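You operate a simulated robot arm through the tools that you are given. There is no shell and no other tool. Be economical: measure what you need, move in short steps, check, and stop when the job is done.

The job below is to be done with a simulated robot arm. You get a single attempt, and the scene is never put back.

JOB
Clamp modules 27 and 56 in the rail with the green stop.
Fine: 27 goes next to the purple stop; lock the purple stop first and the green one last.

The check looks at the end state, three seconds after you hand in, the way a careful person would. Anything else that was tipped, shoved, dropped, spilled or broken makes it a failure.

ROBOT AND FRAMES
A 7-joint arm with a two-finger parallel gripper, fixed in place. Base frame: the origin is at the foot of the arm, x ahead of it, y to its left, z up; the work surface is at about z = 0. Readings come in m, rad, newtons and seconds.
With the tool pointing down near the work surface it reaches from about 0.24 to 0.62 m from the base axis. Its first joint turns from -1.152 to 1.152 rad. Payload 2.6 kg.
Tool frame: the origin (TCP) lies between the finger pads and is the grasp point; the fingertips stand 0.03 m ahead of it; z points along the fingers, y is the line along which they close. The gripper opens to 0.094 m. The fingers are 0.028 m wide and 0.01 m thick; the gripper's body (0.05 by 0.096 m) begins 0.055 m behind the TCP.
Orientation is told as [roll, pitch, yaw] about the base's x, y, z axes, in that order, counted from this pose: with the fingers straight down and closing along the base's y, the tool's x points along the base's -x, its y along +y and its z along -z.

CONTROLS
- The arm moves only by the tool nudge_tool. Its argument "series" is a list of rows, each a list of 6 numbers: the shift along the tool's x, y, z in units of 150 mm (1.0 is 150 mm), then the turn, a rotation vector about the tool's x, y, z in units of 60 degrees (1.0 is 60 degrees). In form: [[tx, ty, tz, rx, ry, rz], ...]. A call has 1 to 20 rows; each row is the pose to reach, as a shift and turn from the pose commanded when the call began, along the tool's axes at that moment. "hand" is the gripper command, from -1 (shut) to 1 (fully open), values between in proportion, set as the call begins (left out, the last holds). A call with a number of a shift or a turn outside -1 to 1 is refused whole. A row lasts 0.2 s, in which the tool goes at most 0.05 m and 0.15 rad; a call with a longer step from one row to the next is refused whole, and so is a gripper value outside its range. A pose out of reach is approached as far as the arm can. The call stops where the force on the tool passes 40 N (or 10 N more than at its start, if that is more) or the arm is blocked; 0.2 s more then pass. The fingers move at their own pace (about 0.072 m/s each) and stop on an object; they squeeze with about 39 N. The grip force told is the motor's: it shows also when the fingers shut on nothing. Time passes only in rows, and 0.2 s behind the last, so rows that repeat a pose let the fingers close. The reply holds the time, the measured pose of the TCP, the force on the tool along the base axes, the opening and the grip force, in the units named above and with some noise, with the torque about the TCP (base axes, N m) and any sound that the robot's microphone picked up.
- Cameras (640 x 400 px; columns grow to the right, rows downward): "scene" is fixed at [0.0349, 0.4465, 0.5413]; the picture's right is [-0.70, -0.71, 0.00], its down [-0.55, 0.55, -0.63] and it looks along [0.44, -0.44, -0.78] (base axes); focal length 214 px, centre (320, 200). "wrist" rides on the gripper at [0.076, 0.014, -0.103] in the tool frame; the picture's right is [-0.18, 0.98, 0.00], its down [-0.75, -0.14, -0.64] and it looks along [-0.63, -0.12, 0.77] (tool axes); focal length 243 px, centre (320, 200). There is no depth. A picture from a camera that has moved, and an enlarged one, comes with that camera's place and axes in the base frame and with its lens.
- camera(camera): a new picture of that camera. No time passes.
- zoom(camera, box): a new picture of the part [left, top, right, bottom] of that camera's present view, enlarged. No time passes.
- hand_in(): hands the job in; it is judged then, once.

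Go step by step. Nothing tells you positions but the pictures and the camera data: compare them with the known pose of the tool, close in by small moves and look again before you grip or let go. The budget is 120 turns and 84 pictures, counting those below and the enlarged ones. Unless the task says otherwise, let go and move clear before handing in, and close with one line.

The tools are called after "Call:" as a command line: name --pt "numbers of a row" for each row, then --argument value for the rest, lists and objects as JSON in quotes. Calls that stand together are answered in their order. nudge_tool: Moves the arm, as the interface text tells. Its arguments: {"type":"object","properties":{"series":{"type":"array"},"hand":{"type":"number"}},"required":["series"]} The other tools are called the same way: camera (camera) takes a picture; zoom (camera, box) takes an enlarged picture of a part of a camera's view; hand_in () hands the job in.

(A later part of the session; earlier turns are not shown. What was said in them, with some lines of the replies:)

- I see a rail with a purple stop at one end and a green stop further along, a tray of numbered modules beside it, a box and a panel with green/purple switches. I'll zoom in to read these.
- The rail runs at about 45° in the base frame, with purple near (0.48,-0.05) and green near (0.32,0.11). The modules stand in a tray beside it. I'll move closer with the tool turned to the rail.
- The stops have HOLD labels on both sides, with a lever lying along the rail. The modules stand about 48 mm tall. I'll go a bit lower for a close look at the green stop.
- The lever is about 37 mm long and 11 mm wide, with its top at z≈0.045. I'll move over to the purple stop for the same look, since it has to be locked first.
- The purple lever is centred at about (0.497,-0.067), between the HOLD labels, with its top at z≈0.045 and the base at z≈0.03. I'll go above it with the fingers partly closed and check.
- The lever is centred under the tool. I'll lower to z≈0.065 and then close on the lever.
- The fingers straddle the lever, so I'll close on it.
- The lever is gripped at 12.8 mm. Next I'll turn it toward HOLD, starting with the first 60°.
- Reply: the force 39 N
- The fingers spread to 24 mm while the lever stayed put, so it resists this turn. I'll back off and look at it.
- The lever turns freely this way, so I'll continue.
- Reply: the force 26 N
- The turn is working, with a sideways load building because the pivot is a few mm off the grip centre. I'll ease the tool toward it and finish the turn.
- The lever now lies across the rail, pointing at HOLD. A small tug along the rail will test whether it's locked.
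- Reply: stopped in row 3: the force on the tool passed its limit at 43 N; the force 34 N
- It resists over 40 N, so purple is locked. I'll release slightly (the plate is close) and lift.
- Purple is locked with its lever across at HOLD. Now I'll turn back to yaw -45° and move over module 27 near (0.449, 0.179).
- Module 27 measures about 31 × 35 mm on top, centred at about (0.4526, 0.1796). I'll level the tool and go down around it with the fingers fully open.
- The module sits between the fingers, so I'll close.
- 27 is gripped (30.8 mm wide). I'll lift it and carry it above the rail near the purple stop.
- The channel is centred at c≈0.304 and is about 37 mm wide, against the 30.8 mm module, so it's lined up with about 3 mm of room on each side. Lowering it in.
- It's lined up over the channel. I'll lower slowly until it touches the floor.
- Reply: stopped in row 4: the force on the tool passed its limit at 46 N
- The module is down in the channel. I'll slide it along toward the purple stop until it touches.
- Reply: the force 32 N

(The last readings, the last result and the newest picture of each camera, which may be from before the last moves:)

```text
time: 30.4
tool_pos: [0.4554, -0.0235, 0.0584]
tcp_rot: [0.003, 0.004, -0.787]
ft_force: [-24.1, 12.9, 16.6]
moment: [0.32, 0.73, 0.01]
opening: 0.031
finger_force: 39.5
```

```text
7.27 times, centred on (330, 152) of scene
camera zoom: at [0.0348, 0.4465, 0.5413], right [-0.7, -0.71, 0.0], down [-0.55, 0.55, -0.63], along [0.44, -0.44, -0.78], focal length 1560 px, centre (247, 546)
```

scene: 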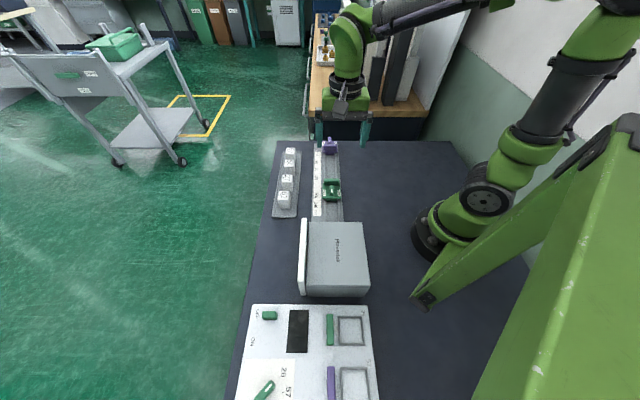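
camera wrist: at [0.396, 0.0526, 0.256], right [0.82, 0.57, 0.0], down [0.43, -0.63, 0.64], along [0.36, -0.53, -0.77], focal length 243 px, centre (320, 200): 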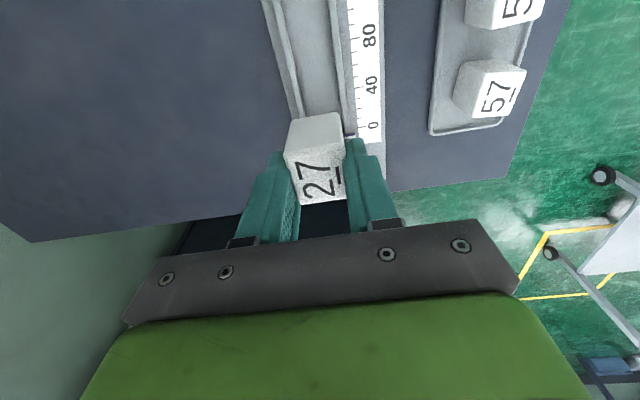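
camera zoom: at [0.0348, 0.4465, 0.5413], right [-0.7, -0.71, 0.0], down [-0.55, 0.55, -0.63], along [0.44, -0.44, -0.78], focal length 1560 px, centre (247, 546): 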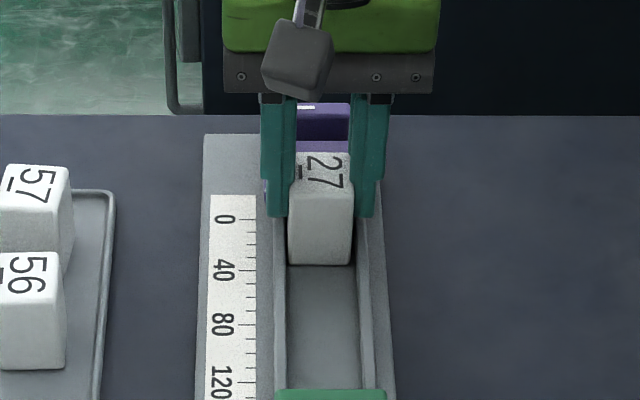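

It touches purple. I'll relax the push and release.

Call:
nudge_tool --pt "0.022 0 0 0 0 0" --pt "0.022 0 0 0 0 0"

Call:
nudge_tool --pt "0 0 0 0 0 0" --pt "0 0 0 0 0 0" --pt "0 0 0 0 0 0" --hand 0.1

Call:
nudge_tool --pt "0 0 -0.1 0 0 0" --pt "0 0 -0.3 0 0 0" --pt "0 0 -0.6 0 0 0" --pt "0 0 -0.75 0 0 0" --pt "0 0 -0.75 0 0 0"

Call:
zoom --camera "scene" --box '[305, 125, 355, 180]'

Call:
camera --camera "wrist"

```text
time: 31.0
tool_pos: [0.4549, -0.0221, 0.0585]
tcp_rot: [0.003, -0.003, -0.786]
ft_force: [-7.2, 10.3, 0.5]
moment: [0.45, 0.35, -0.01]
opening: 0.0308
finger_force: 39.1
```

```text
time: 31.8
tool_pos: [0.4549, -0.0241, 0.0586]
tcp_rot: [0.004, -0.005, -0.785]
ft_force: [-1.1, -0.5, 0.8]
moment: [-0.03, -0.02, 0.01]
opening: 0.0518
finger_force: 0.2
```

```text
time: 33.0
tool_pos: [0.4532, -0.0234, 0.1716]
tcp_rot: [0.003, -0.005, -0.785]
ft_force: [-1.0, 0.1, 0.1]
moment: [-0.03, 0.01, 0.02]
opening: 0.0515
finger_force: 0.0
```

```text
7.27 times, centred on (330, 152) of scene
camera zoom: at [0.0349, 0.4465, 0.5413], right [-0.7, -0.71, 0.0], down [-0.55, 0.55, -0.63], along [0.44, -0.44, -0.78], focal length 1560 px, centre (247, 546)
```

zoom: 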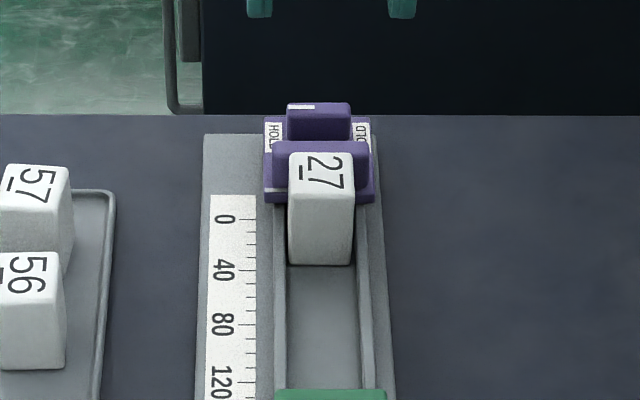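

```text
39 pictures are left
camera wrist: at [0.4099, 0.0403, 0.2756], right [0.83, 0.56, 0.0], down [0.43, -0.63, 0.64], along [0.37, -0.53, -0.77], focal length 243 px, centre (320, 200)
```

wrist: 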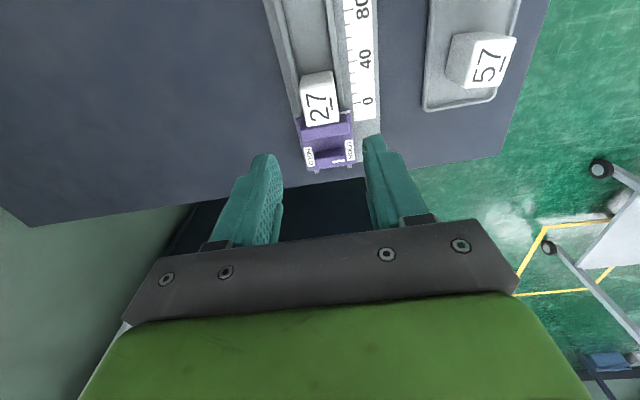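

27 is seated square against purple. Next is module 56, near (0.505, 0.127).

Call:
nudge_tool --pt "0.09 0.19 0 0 0 0" --pt "0.18 0.38 0 0 0 0" --pt "0.27 0.57 0 0 0 0" --pt "0.37 0.76 0 0 0 0" --pt "0.467 0.954 0 0.003 0.004 0" --pt "0.467 0.954 0.2 0.003 0.004 0" --pt "0.467 0.954 0.35 0.003 0.004 0" --pt "0.467 0.954 0.35 0.003 0.004 0" --hand 1

Call:
zoom --camera "wrist" --box '[220, 40, 420, 240]'

```text
time: 34.8
tool_pos: [0.5066, 0.1275, 0.1182]
tcp_rot: [-0.002, 0.001, -0.787]
ft_force: [0.0, 0.6, -0.1]
moment: [-0.02, -0.01, 0.01]
opening: 0.0942
finger_force: 0.1
```

```text
2.00 times, centred on (320, 140) of wrist
camera zoom: at [0.4619, 0.1905, 0.2227], right [0.83, 0.56, 0.0], down [0.43, -0.63, 0.64], along [0.36, -0.53, -0.77], focal length 485 px, centre (320, 320)
```

zoom: 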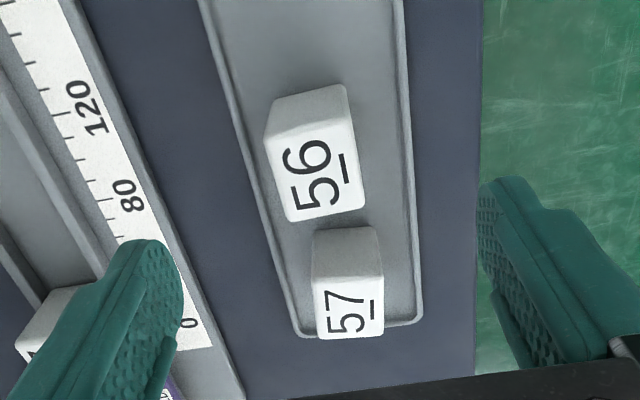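

56 is centred at about (0.5035, 0.1283) and nearly aligned. I'll go down and grip it.

Call:
nudge_tool --pt "0.015 -0.011 0.1 0 0 0" --pt "0.015 -0.011 0.25 0 0 0" --pt "0.015 -0.011 0.36 0 0 0" --pt "0.015 -0.011 0.42 0 0 0" --pt "0.015 -0.011 0.42 0 0 0"

Call:
nudge_tool --pt "0 0 0 0 0 0" --pt "0 0 0 0 0 0" --pt "0 0 0 0 0 0" --pt "0 0 0 0 0 0" --hand -1

Call:
nudge_tool --pt "0 0 -0.2 0 0 0" --pt "0 0 -0.45 0 0 0" --pt "0 0 -0.65 0 0 0" --pt "0 0 -0.65 0 0 0"

Call:
camera --camera "wrist"

```text
time: 36.0
tool_pos: [0.5045, 0.1284, 0.0565]
tcp_rot: [0.001, 0.002, -0.785]
ft_force: [-0.4, 0.4, 0.3]
moment: [0.01, 0.0, 0.02]
opening: 0.0938
finger_force: 0.0
```

```text
time: 37.0
tool_pos: [0.5036, 0.1284, 0.0565]
tcp_rot: [0.0, 0.002, -0.785]
ft_force: [0.7, 0.0, 0.2]
moment: [0.03, -0.03, 0.0]
opening: 0.0309
finger_force: 39.1
```

```text
time: 38.0
tool_pos: [0.5036, 0.1271, 0.1545]
tcp_rot: [0.0, 0.0, -0.785]
ft_force: [0.1, 0.0, -0.7]
moment: [0.02, 0.01, -0.03]
opening: 0.0308
finger_force: 39.0
```

```text
37 pictures are left
camera wrist: at [0.4597, 0.1906, 0.2575], right [0.83, 0.56, 0.0], down [0.43, -0.63, 0.64], along [0.36, -0.53, -0.77], focal length 243 px, centre (320, 200)
```

wrist: 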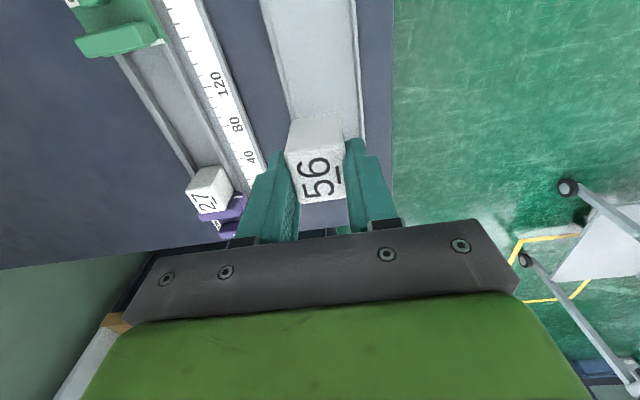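

56 is held the same way as 27. I'll carry it over the rail at s≈-0.285 and lower it.

Call:
nudge_tool --pt "-0.03 -0.2 0 0 0 0" --pt "-0.06 -0.4 0 0 0 0" --pt "-0.09 -0.6 0 0 0 0" --pt "-0.11 -0.8 0 0 0 0" --pt "-0.125 -0.943 0 0 0 0" --pt "-0.125 -0.943 0 0 0 0" --pt "-0.125 -0.943 0 0 0 0"

Call:
nudge_tool --pt "0 0 0.2 0 0 0" --pt "0 0 0.4 0 0 0" --pt "0 0 0.5 0 0 0" --pt "0 0 0.5 0 0 0"

Call:
zoom --camera "scene" --box '[295, 125, 365, 195]'

Call:
zoom --camera "wrist" --box '[240, 60, 400, 180]'

```text
time: 39.6
tool_pos: [0.4174, 0.0149, 0.1527]
tcp_rot: [0.0, 0.002, -0.786]
ft_force: [0.2, -0.9, -1.4]
moment: [0.01, -0.01, 0.0]
opening: 0.031
finger_force: 38.6
```

```text
time: 40.6
tool_pos: [0.4181, 0.0149, 0.0772]
tcp_rot: [0.0, -0.001, -0.785]
ft_force: [-1.0, 0.3, -0.8]
moment: [0.01, 0.01, 0.02]
opening: 0.0309
finger_force: 39.1
```

```text
5.71 times, centred on (330, 160) of scene
camera zoom: at [0.0349, 0.4465, 0.5413], right [-0.7, -0.71, 0.0], down [-0.55, 0.55, -0.63], along [0.44, -0.44, -0.78], focal length 1226 px, centre (263, 429)
```

zoom: 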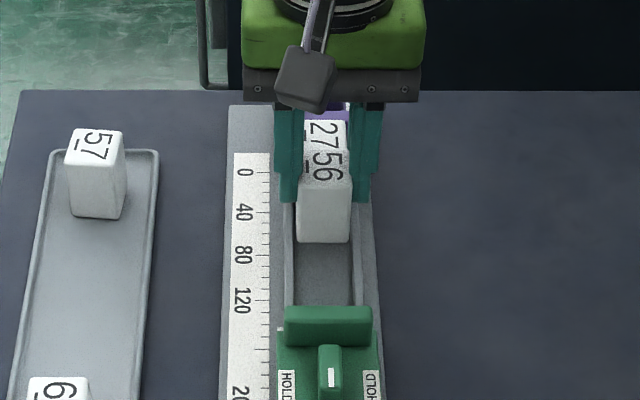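

```text
3.33 times, centred on (320, 120) of wrist
camera zoom: at [0.3738, 0.0775, 0.1815], right [0.83, 0.56, 0.0], down [0.43, -0.63, 0.64], along [0.36, -0.53, -0.77], focal length 809 px, centre (320, 467)
```

zoom: 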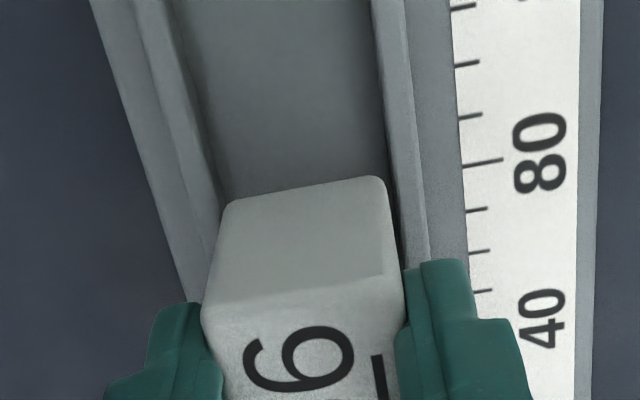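

Aligned with the channel. Lowering slowly to contact.

Call:
nudge_tool --pt "0 -0.01 0.03 0 0 0" --pt "0 -0.01 0.06 0 0 0" --pt "0 -0.01 0.08 0 0 0" --pt "0 -0.01 0.095 0 0 0" --pt "0 -0.01 0.105 0 0 0" --pt "0 -0.01 0.115 0 0 0" --pt "0 -0.01 0.125 0 0 0"

Call:
zoom --camera "scene" --box '[305, 125, 355, 180]'

```text
time: 42.2
tool_pos: [0.4162, 0.0132, 0.061]
tcp_rot: [-0.001, 0.001, -0.785]
ft_force: [-2.3, -0.3, 6.8]
moment: [-0.05, 0.15, -0.03]
opening: 0.031
finger_force: 39.3
```

```text
7.27 times, centred on (330, 152) of scene
camera zoom: at [0.0349, 0.4465, 0.5413], right [-0.7, -0.71, 0.0], down [-0.55, 0.55, -0.63], along [0.44, -0.44, -0.78], focal length 1560 px, centre (247, 546)
```

zoom: 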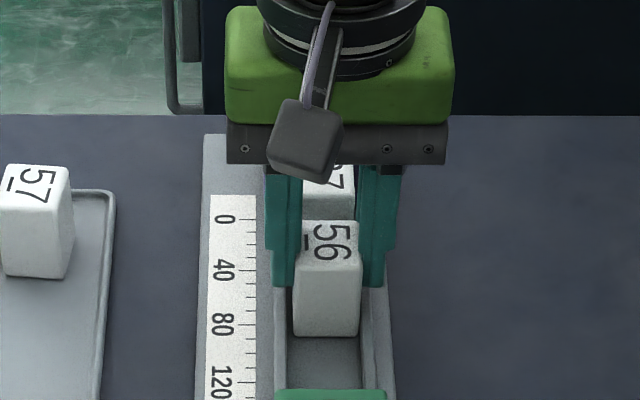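

On the floor. I'll slide it toward 27 until it touches.

Call:
nudge_tool --pt "-0.02 0 -0.004 0 0 0" --pt "-0.04 0 -0.004 0 0 0" --pt "-0.06 0 -0.004 0 0 0" --pt "-0.08 0 -0.004 0 0 0" --pt "-0.1 0 -0.004 0 0 0" --pt "-0.11 0 -0.004 0 0 0" --pt "-0.117 0 -0.004 0 0 0" --pt "-0.124 0 -0.004 0 0 0" --pt "-0.131 0 -0.004 0 0 0"

```text
time: 44.2
tool_pos: [0.4275, 0.0016, 0.0611]
tcp_rot: [-0.001, 0.009, -0.786]
ft_force: [-15.8, 10.8, 9.5]
moment: [0.18, 0.39, -0.05]
opening: 0.0309
finger_force: 38.9
```

Contact at the expected spot. Relax, release, lift.

Call:
nudge_tool --pt "0.018 0 0 0 0 0" --pt "0.018 0 0 0 0 0"

Call:
nudge_tool --pt "0 0 0 0 0 0" --pt "0 0 0 0 0 0" --pt "0 0 0 0 0 0" --hand 0.1

Call:
nudge_tool --pt "0 0 -0.1 0 0 0" --pt "0 0 -0.3 0 0 0" --pt "0 0 -0.55 0 0 0" --pt "0.2 0 -0.65 0 0 0" --pt "0.45 0 -0.65 0 0 0" --pt "0.45 0 -0.65 0 0 0"

Call:
zoom --camera "scene" --box '[295, 125, 365, 195]'

Call:
camera --camera "wrist"

```text
time: 44.8
tool_pos: [0.4271, 0.0012, 0.0595]
tcp_rot: [-0.001, 0.0, -0.785]
ft_force: [-5.3, 7.8, -2.2]
moment: [0.32, 0.22, 0.04]
opening: 0.0309
finger_force: 39.2
```

```text
time: 45.6
tool_pos: [0.4281, 0.0013, 0.0604]
tcp_rot: [0.001, 0.001, -0.786]
ft_force: [0.5, -0.2, 0.7]
moment: [0.0, -0.02, 0.01]
opening: 0.0516
finger_force: 0.0
```

```text
time: 47.0
tool_pos: [0.3805, 0.0498, 0.1585]
tcp_rot: [0.002, 0.001, -0.785]
ft_force: [-0.7, 1.0, 0.2]
moment: [0.0, 0.02, -0.01]
opening: 0.0518
finger_force: 0.1
```

```text
5.71 times, centred on (330, 160) of scene
camera zoom: at [0.0349, 0.4465, 0.5413], right [-0.7, -0.71, 0.0], down [-0.55, 0.55, -0.63], along [0.44, -0.44, -0.78], focal length 1226 px, centre (263, 429)
```

zoom: 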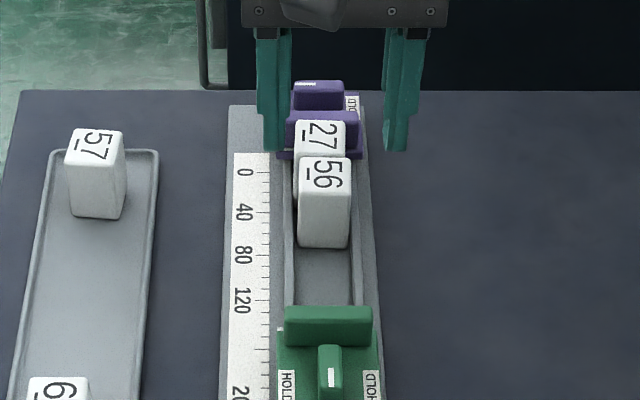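

```text
32 pictures are left
camera wrist: at [0.3365, 0.1133, 0.2611], right [0.83, 0.56, 0.0], down [0.43, -0.63, 0.64], along [0.36, -0.53, -0.77], focal length 243 px, centre (320, 200)
```

wrist: 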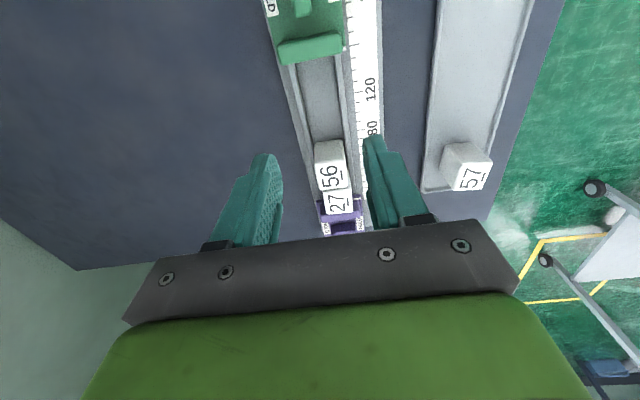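

Both modules sit in line against purple. Next is the green stop: I'll go above its lever at s≈-0.146 and view it.

Call:
nudge_tool --pt "0.2 0 0 0 0 0" --pt "0.4 0 0.0 0 0 0" --pt "0.585 0.002 0.2 0 0 0" --pt "0.585 0.002 0.39 0 0 0" --pt "0.585 0.002 0.39 0 0 0" --hand 0

Call:
zoom --camera "wrist" --box '[220, 60, 420, 240]'

Call:
camera --camera "scene"

```text
time: 48.2
tool_pos: [0.3194, 0.1112, 0.0991]
tcp_rot: [-0.001, 0.002, -0.784]
ft_force: [0.6, 0.6, -1.2]
moment: [-0.01, -0.02, -0.02]
opening: 0.0467
finger_force: 0.1
```

```text
2.22 times, centred on (320, 150) of wrist
camera zoom: at [0.2744, 0.1746, 0.2029], right [0.83, 0.56, 0.0], down [0.43, -0.63, 0.64], along [0.36, -0.53, -0.77], focal length 539 px, centre (320, 311)
```

zoom: 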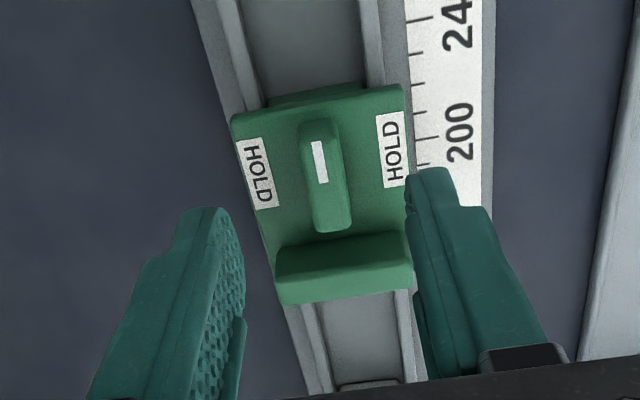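

```text
30 pictures are left
```

scene: 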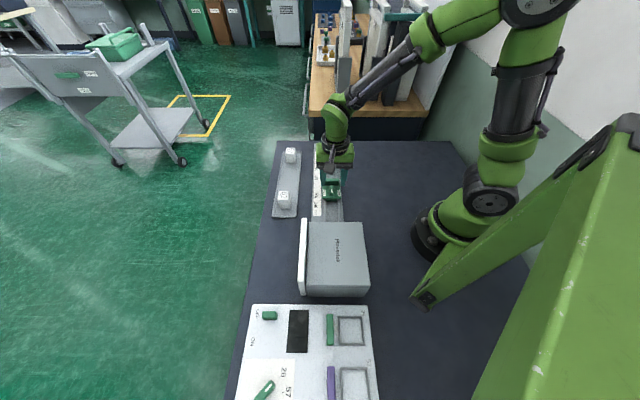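

The lever is just under the tool, in the same framing as purple was. I'll shift 2 mm toward the true pivot, lower and grip.

Call:
nudge_tool --pt "0.015 0.007 0.1 0 0 0" --pt "0.015 0.007 0.2 0 0 0" --pt "0.015 0.007 0.22 0 0 0" --pt "0.015 0.007 0.22 0 0 0"

Call:
nudge_tool --pt "0 0 0 0 0 0" --pt "0 0 0 0 0 0" --pt "0 0 0 0 0 0" --hand -1

Call:
zoom --camera "wrist" --box '[220, 60, 420, 240]'

```text
time: 49.2
tool_pos: [0.3173, 0.1133, 0.0671]
tcp_rot: [0.0, 0.001, -0.785]
ft_force: [-0.1, -0.5, 0.0]
moment: [0.01, 0.03, -0.01]
opening: 0.047
finger_force: 0.1
```

```text
time: 50.0
tool_pos: [0.3175, 0.1133, 0.067]
tcp_rot: [-0.001, 0.002, -0.786]
ft_force: [0.9, 0.9, -2.3]
moment: [0.01, -0.06, -0.03]
opening: 0.0123
finger_force: 44.9
```

```text
2.22 times, centred on (320, 150) of wrist
camera zoom: at [0.2737, 0.1771, 0.1701], right [0.83, 0.56, 0.0], down [0.43, -0.63, 0.64], along [0.36, -0.53, -0.77], focal length 539 px, centre (320, 311)
```

zoom: 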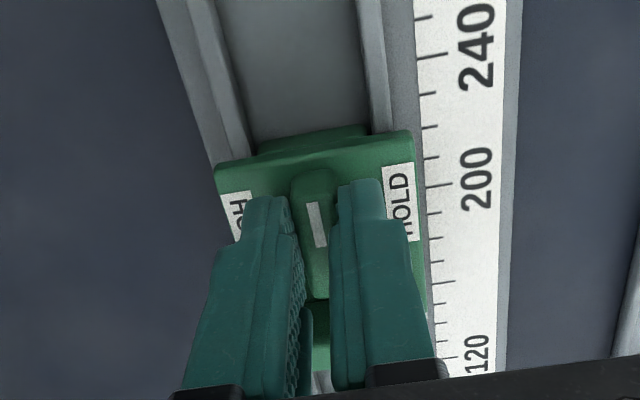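

Lever gripped. I'll slide green along the rail toward 56, most of the way first.

Call:
nudge_tool --pt "-0.05 0 0 0 0 0" --pt "-0.1 0 0 0 0 0" --pt "-0.15 0 0 0 0 0" --pt "-0.2 0 0 0 0 0" --pt "-0.25 0 0 0 0 0" --pt "-0.3 0 0 0 0 0" --pt "-0.35 0 0 0 0 0" --pt "-0.4 0 0 0 0 0" --pt "-0.45 0 0 0 0 0" --pt "-0.48 0 0 0 0 0"

Call:
zoom --camera "scene" --box '[295, 125, 365, 195]'

```text
time: 52.2
tool_pos: [0.3685, 0.063, 0.0657]
tcp_rot: [-0.001, 0.002, -0.787]
ft_force: [5.0, 5.8, -10.8]
moment: [0.31, 0.06, -0.01]
opening: 0.0122
finger_force: 44.7
```

```text
5.71 times, centred on (330, 160) of scene
camera zoom: at [0.035, 0.4465, 0.5413], right [-0.7, -0.71, 0.0], down [-0.55, 0.55, -0.63], along [0.44, -0.44, -0.78], focal length 1226 px, centre (263, 429)
```

zoom: 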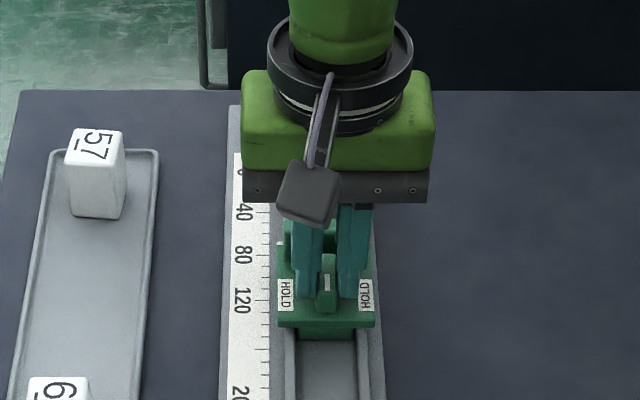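

It slides well. Continuing in small steps until it meets 56.

Call:
nudge_tool --pt "-0.02 0.005 0 0 0 0" --pt "-0.04 0.005 0 0 0 0" --pt "-0.06 0.005 0 0 0 0" --pt "-0.075 0.005 0 0 0 0" --pt "-0.085 0.005 0 0 0 0"

Call:
nudge_tool --pt "-0.01 0 0 0 0 0" --pt "-0.02 0 0 0 0 0" --pt "-0.03 0 0 0 0 0" --pt "-0.04 0 0 0 0 0"

```text
time: 53.4
tool_pos: [0.3769, 0.0532, 0.0659]
tcp_rot: [0.0, 0.001, -0.787]
ft_force: [-3.7, -2.7, 2.9]
moment: [0.09, 0.23, -0.06]
opening: 0.0122
finger_force: 45.0
```

```text
time: 54.4
tool_pos: [0.3803, 0.0521, 0.067]
tcp_rot: [-0.004, 0.009, -0.788]
ft_force: [-30.5, 5.5, 23.7]
moment: [-0.28, 0.43, -0.11]
opening: 0.0125
finger_force: 45.5
```

Green presses on 56 with about 25 N. Keeping light pressure, I'll start the lever turn the same way as purple's.

Call:
nudge_tool --pt "0.008 0 0.006 0 0 0" --pt "0.008 0 0.006 0 0 0.08" --pt "0.008 0 0.006 0 0 0.16" --pt "0.008 0 0.006 0 0 0.24"

Call:
zoom --camera "wrist" --box '[220, 60, 420, 240]'

```text
time: 55.4
tool_pos: [0.3804, 0.0532, 0.0663]
tcp_rot: [-0.002, 0.005, -1.041]
ft_force: [-20.2, 11.7, 22.9]
moment: [0.83, 0.85, -0.05]
opening: 0.0123
finger_force: 45.2
```

```text
2.22 times, centred on (320, 150) of wrist
camera zoom: at [0.3548, 0.1241, 0.1698], right [0.94, 0.34, 0.0], down [0.26, -0.72, 0.64], along [0.21, -0.6, -0.77], focal length 539 px, centre (320, 311)
```

zoom: 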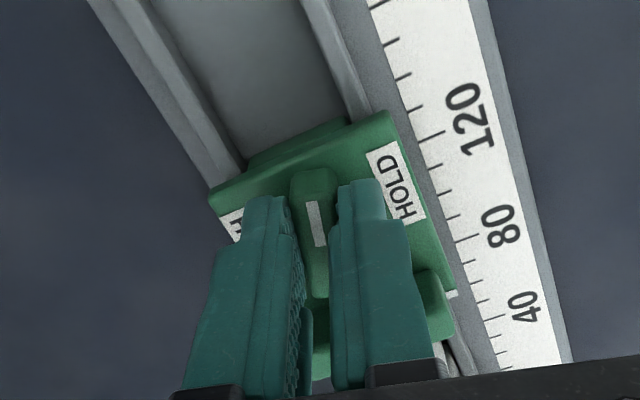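

It turns freely this way. Continuing.

Call:
nudge_tool --pt "0 0 0 0 0 0.1" --pt "0 0 0 0 0 0.2" --pt "0 0 0 0 0 0.3" --pt "0 0 0 0 0 0.4" --pt "0 0 0 0 0 0.5" --pt "0 0 0 0 0 0.6" --pt "0 0 0 0 0 0.6"

```text
time: 57.0
tool_pos: [0.3819, 0.0514, 0.0651]
tcp_rot: [0.003, 0.003, -1.661]
ft_force: [21.7, 23.8, -11.5]
moment: [-0.31, -0.44, 0.07]
opening: 0.0124
finger_force: 44.9
```

Side load built up again because of the pivot offset. I'll shift the tool toward the pivot and restore the push before continuing.

Call:
nudge_tool --pt "0.004 0.012 0 0 0 0" --pt "0.0067 0.023 0 0 0 0" --pt "0.0067 0.023 0 0 0 0"

Call:
zoom --camera "wrist" --box '[200, 40, 440, 240]'

Call:
zoom --camera "scene" --box '[295, 125, 365, 195]'

```text
time: 57.8
tool_pos: [0.3828, 0.0524, 0.0653]
tcp_rot: [-0.004, 0.003, -1.67]
ft_force: [-9.8, 14.9, 19.7]
moment: [0.84, 0.14, -0.05]
opening: 0.0125
finger_force: 45.0
```

```text
2.00 times, centred on (320, 140) of wrist
camera zoom: at [0.4055, 0.1258, 0.1695], right [0.96, -0.28, -0.01], down [-0.21, -0.74, 0.64], along [-0.18, -0.61, -0.77], focal length 485 px, centre (320, 320)
```

zoom: 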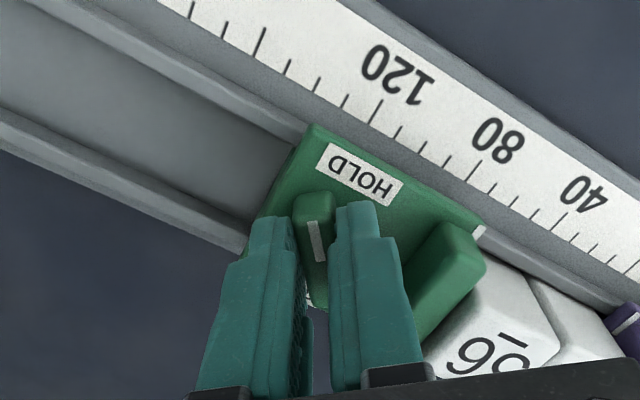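

```text
5.71 times, centred on (330, 160) of scene
camera zoom: at [0.0348, 0.4465, 0.5413], right [-0.7, -0.71, 0.0], down [-0.55, 0.55, -0.63], along [0.44, -0.44, -0.78], focal length 1226 px, centre (263, 429)
```

zoom: 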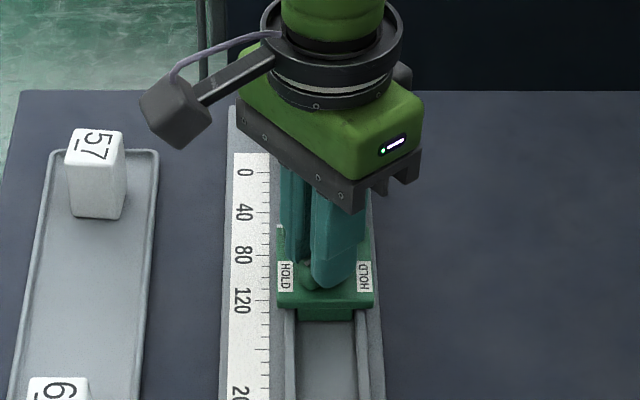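

The push is back to about 17 N with little side load. I'll finish the turn, watching forces.

Call:
nudge_tool --pt "0 0 0 0 0 0.1" --pt "0 0 0 0 0 0.2" --pt "0 0 0 0 0 0.3"

```text
time: 58.6
tool_pos: [0.3852, 0.052, 0.0667]
tcp_rot: [-0.001, -0.001, -1.98]
ft_force: [-11.2, 12.2, 18.7]
moment: [0.83, 0.05, -0.1]
opening: 0.0126
finger_force: 44.8
```

Call:
nudge_tool --pt "0 0 0 0 0 0.1" --pt "0 0 0 0 0 0.2" --pt "0 0 0 0 0 0.3" --pt "0 0 0 0 0 0.36" --pt "0 0 0 0 0 0.36"

Call:
zoom --camera "wrist" --box '[200, 40, 440, 240]'

```text
time: 59.8
tool_pos: [0.3862, 0.05, 0.0653]
tcp_rot: [0.002, 0.004, -2.358]
ft_force: [11.3, 10.6, 0.0]
moment: [-0.18, 0.16, 0.01]
opening: 0.0122
finger_force: 44.7
```

```text
2.00 times, centred on (320, 140) of wrist
camera zoom: at [0.4495, 0.0943, 0.1694], right [0.56, -0.83, 0.0], down [-0.63, -0.43, 0.64], along [-0.53, -0.36, -0.77], focal length 485 px, centre (320, 320)
```

zoom: 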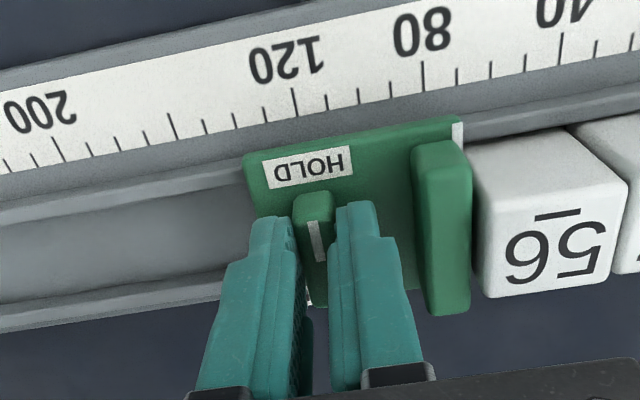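

The lever now lies across the rail at HOLD. A short tug away from the modules will test the lock.

Call:
nudge_tool --pt "0 -0.008 0 0 0 0" --pt "0 -0.015 0 0 0 0" --pt "0 -0.015 0 0 0 0"

Call:
zoom --camera "wrist" --box '[280, 60, 440, 200]'

```text
time: 60.6
tool_pos: [0.3856, 0.0504, 0.0657]
tcp_rot: [0.007, 0.002, -2.357]
ft_force: [32.9, -0.8, -23.2]
moment: [-0.18, -0.49, 0.1]
opening: 0.0123
finger_force: 45.1
```

```text
2.86 times, centred on (360, 130) of wrist
camera zoom: at [0.4486, 0.095, 0.1696], right [0.57, -0.82, 0.01], down [-0.64, -0.43, 0.64], along [-0.52, -0.37, -0.77], focal length 693 px, centre (206, 400)
```

zoom: 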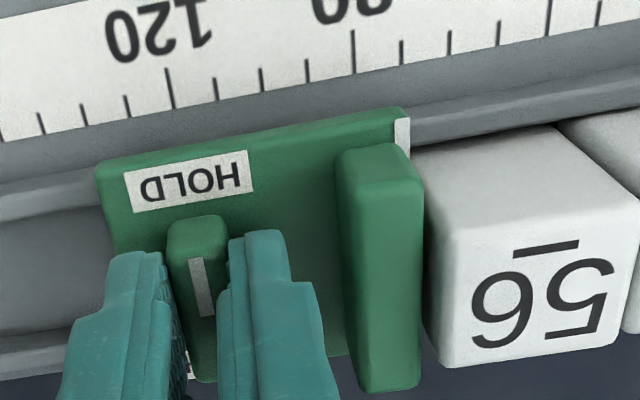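

It holds. I'll release the tension, open slightly and lift clear, then inspect.

Call:
nudge_tool --pt "-0.01 0.012 0 0 0 0" --pt "-0.01 0.012 0 0 0 0"

Call:
nudge_tool --pt "0 0 0 0 0 0" --pt "0 0 0 0 0 0" --hand -0.4

Call:
nudge_tool --pt "0 0 -0.1 0 0 0" --pt "0 0 -0.4 0 0 0" --pt "0 0 -0.6 0 0 0" --pt "0 0 -0.6 0 0 0"

Call:
camera --camera "wrist"

Call:
zoom --camera "scene" --box '[295, 125, 365, 195]'

```text
time: 61.2
tool_pos: [0.3852, 0.0507, 0.0661]
tcp_rot: [0.006, 0.003, -2.354]
ft_force: [31.4, 6.2, -25.9]
moment: [0.22, -0.76, 0.07]
opening: 0.0124
finger_force: 45.2
```

```text
time: 61.8
tool_pos: [0.3826, 0.0502, 0.0656]
tcp_rot: [-0.003, -0.001, -2.356]
ft_force: [-1.1, 0.1, -0.5]
moment: [-0.02, 0.02, -0.03]
opening: 0.0283
finger_force: 0.0
```

```text
time: 62.8
tool_pos: [0.3838, 0.051, 0.1567]
tcp_rot: [-0.003, 0.0, -2.357]
ft_force: [-0.6, -0.3, -0.7]
moment: [-0.03, 0.04, 0.01]
opening: 0.028
finger_force: 0.1
```

```text
22 pictures are left
camera wrist: at [0.4474, 0.0933, 0.2598], right [0.56, -0.83, 0.0], down [-0.63, -0.43, 0.64], along [-0.53, -0.36, -0.77], focal length 243 px, centre (320, 200)
```

wrist: 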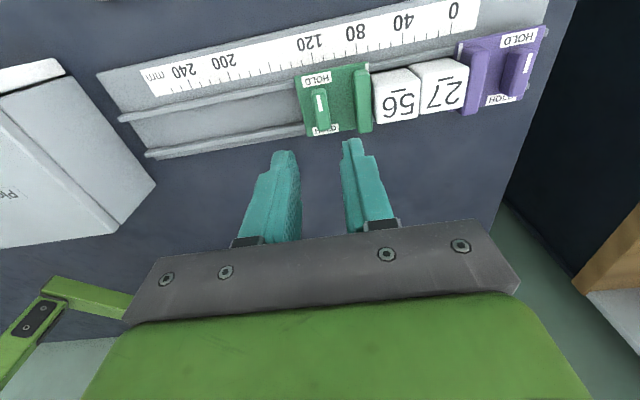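

```text
5.71 times, centred on (330, 160) of scene
camera zoom: at [0.0349, 0.4465, 0.5413], right [-0.7, -0.71, 0.0], down [-0.55, 0.55, -0.63], along [0.44, -0.44, -0.78], focal length 1226 px, centre (263, 429)
```

zoom: 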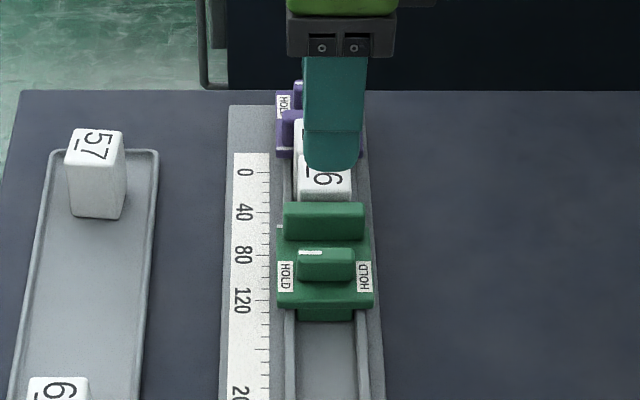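

Call:
zoom --camera "wrist" --box '[290, 10, 560, 150]'

```text
2.37 times, centred on (425, 80) of wrist
camera zoom: at [0.4474, 0.0933, 0.2598], right [0.56, -0.83, 0.0], down [-0.63, -0.43, 0.64], along [-0.53, -0.36, -0.77], focal length 575 px, centre (71, 484)
```

zoom: 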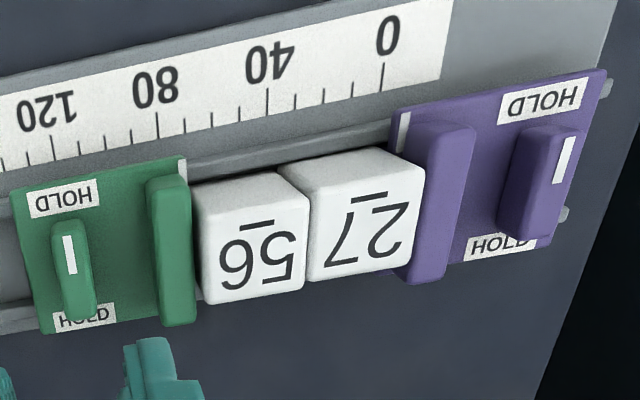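

Everything looks in line and tight. I'll move clear and take a final look.

Call:
nudge_tool --pt "0 0 -0.3 0 0 0" --pt "-0.2 0 -0.6 0 0 0" --pt "-0.5 0 -0.8 0 0 0" --pt "-0.7 0 -0.9 0 0 0" --pt "-0.7 0 -0.9 0 0 0"

Call:
zoom --camera "scene" --box '[305, 130, 355, 180]'

Call:
camera --camera "scene"

```text
refused: row 2 steps farther than a row can; nothing moved
```

```text
8.00 times, centred on (330, 155) of scene
camera zoom: at [0.0349, 0.4465, 0.5413], right [-0.7, -0.71, 0.0], down [-0.55, 0.55, -0.63], along [0.44, -0.44, -0.78], focal length 1716 px, centre (240, 560)
```

zoom: 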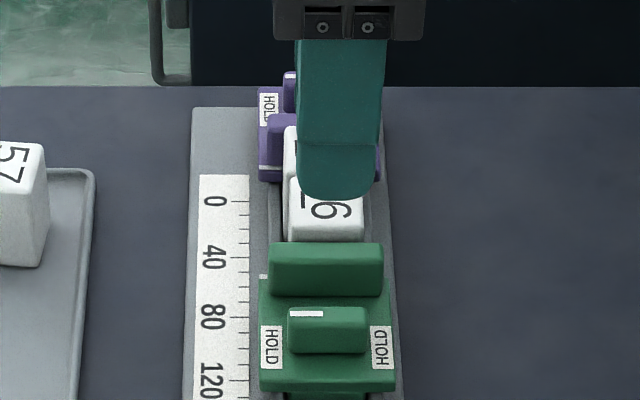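

```text
18 pictures are left
```

scene: 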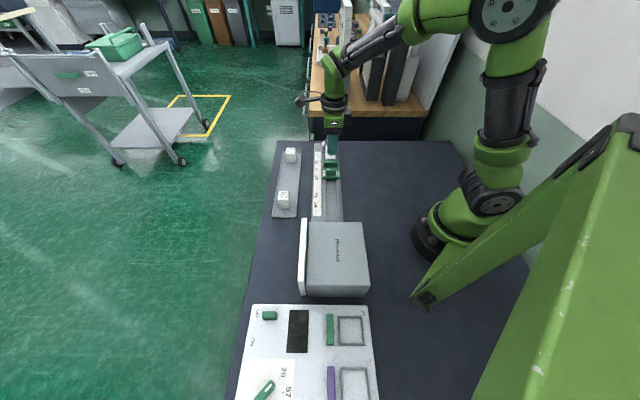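

That move was refused because one step was too long, so I'll redo it in smaller rows.

Call:
nudge_tool --pt "0 0 -0.25 0 0 0" --pt "-0.15 0 -0.45 0 0 0" --pt "-0.3 0 -0.65 0 0 0" --pt "-0.5 0 -0.8 0 0 0" --pt "-0.7 0 -0.9 0 0 0" --pt "-0.7 0 -0.9 0 0 0"

Call:
zoom --camera "scene" --box '[305, 130, 355, 180]'

Call:
camera --camera "wrist"

```text
time: 64.2
tool_pos: [0.3083, -0.0242, 0.2901]
tcp_rot: [0.0, 0.0, -2.355]
ft_force: [-0.2, -0.8, -0.1]
moment: [0.0, 0.02, -0.01]
opening: 0.0281
finger_force: 0.0
```

```text
8.00 times, centred on (330, 155) of scene
camera zoom: at [0.0349, 0.4465, 0.5413], right [-0.7, -0.71, 0.0], down [-0.55, 0.55, -0.63], along [0.44, -0.44, -0.78], focal length 1716 px, centre (240, 560)
```

zoom: 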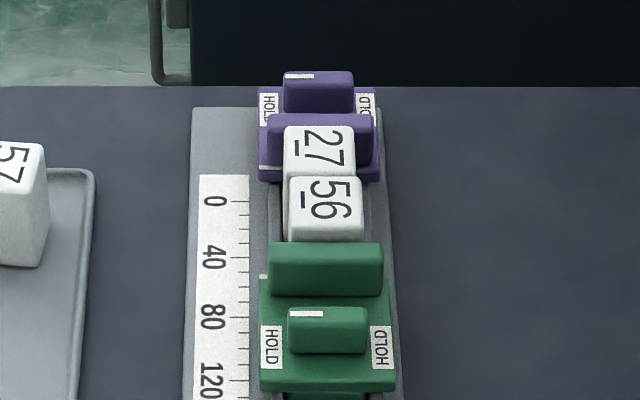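

```text
16 pictures are left
camera wrist: at [0.3728, 0.0196, 0.3937], right [0.57, -0.82, 0.0], down [-0.63, -0.43, 0.64], along [-0.53, -0.36, -0.77], focal length 243 px, centre (320, 200)
```

wrist: 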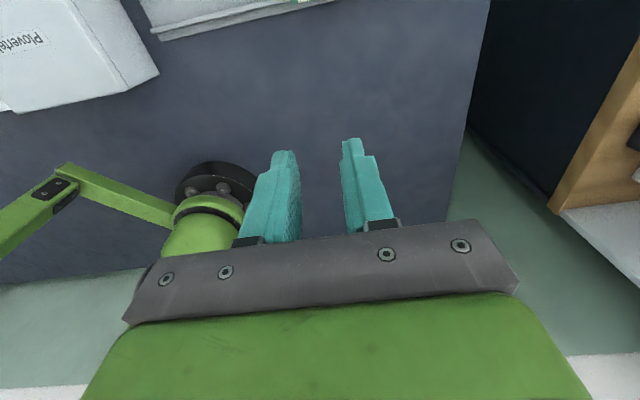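

Both modules are seated between the stops, each lever is across at HOLD, nothing else has moved, and the arm is clear. Handing in.

Call:
hand_in

```text
The job is handed in.
```

Modules 27 and 56 are clamped in the rail, with 27 next to the purple stop; I locked purple first and green last, and both stops held when I tugged them.
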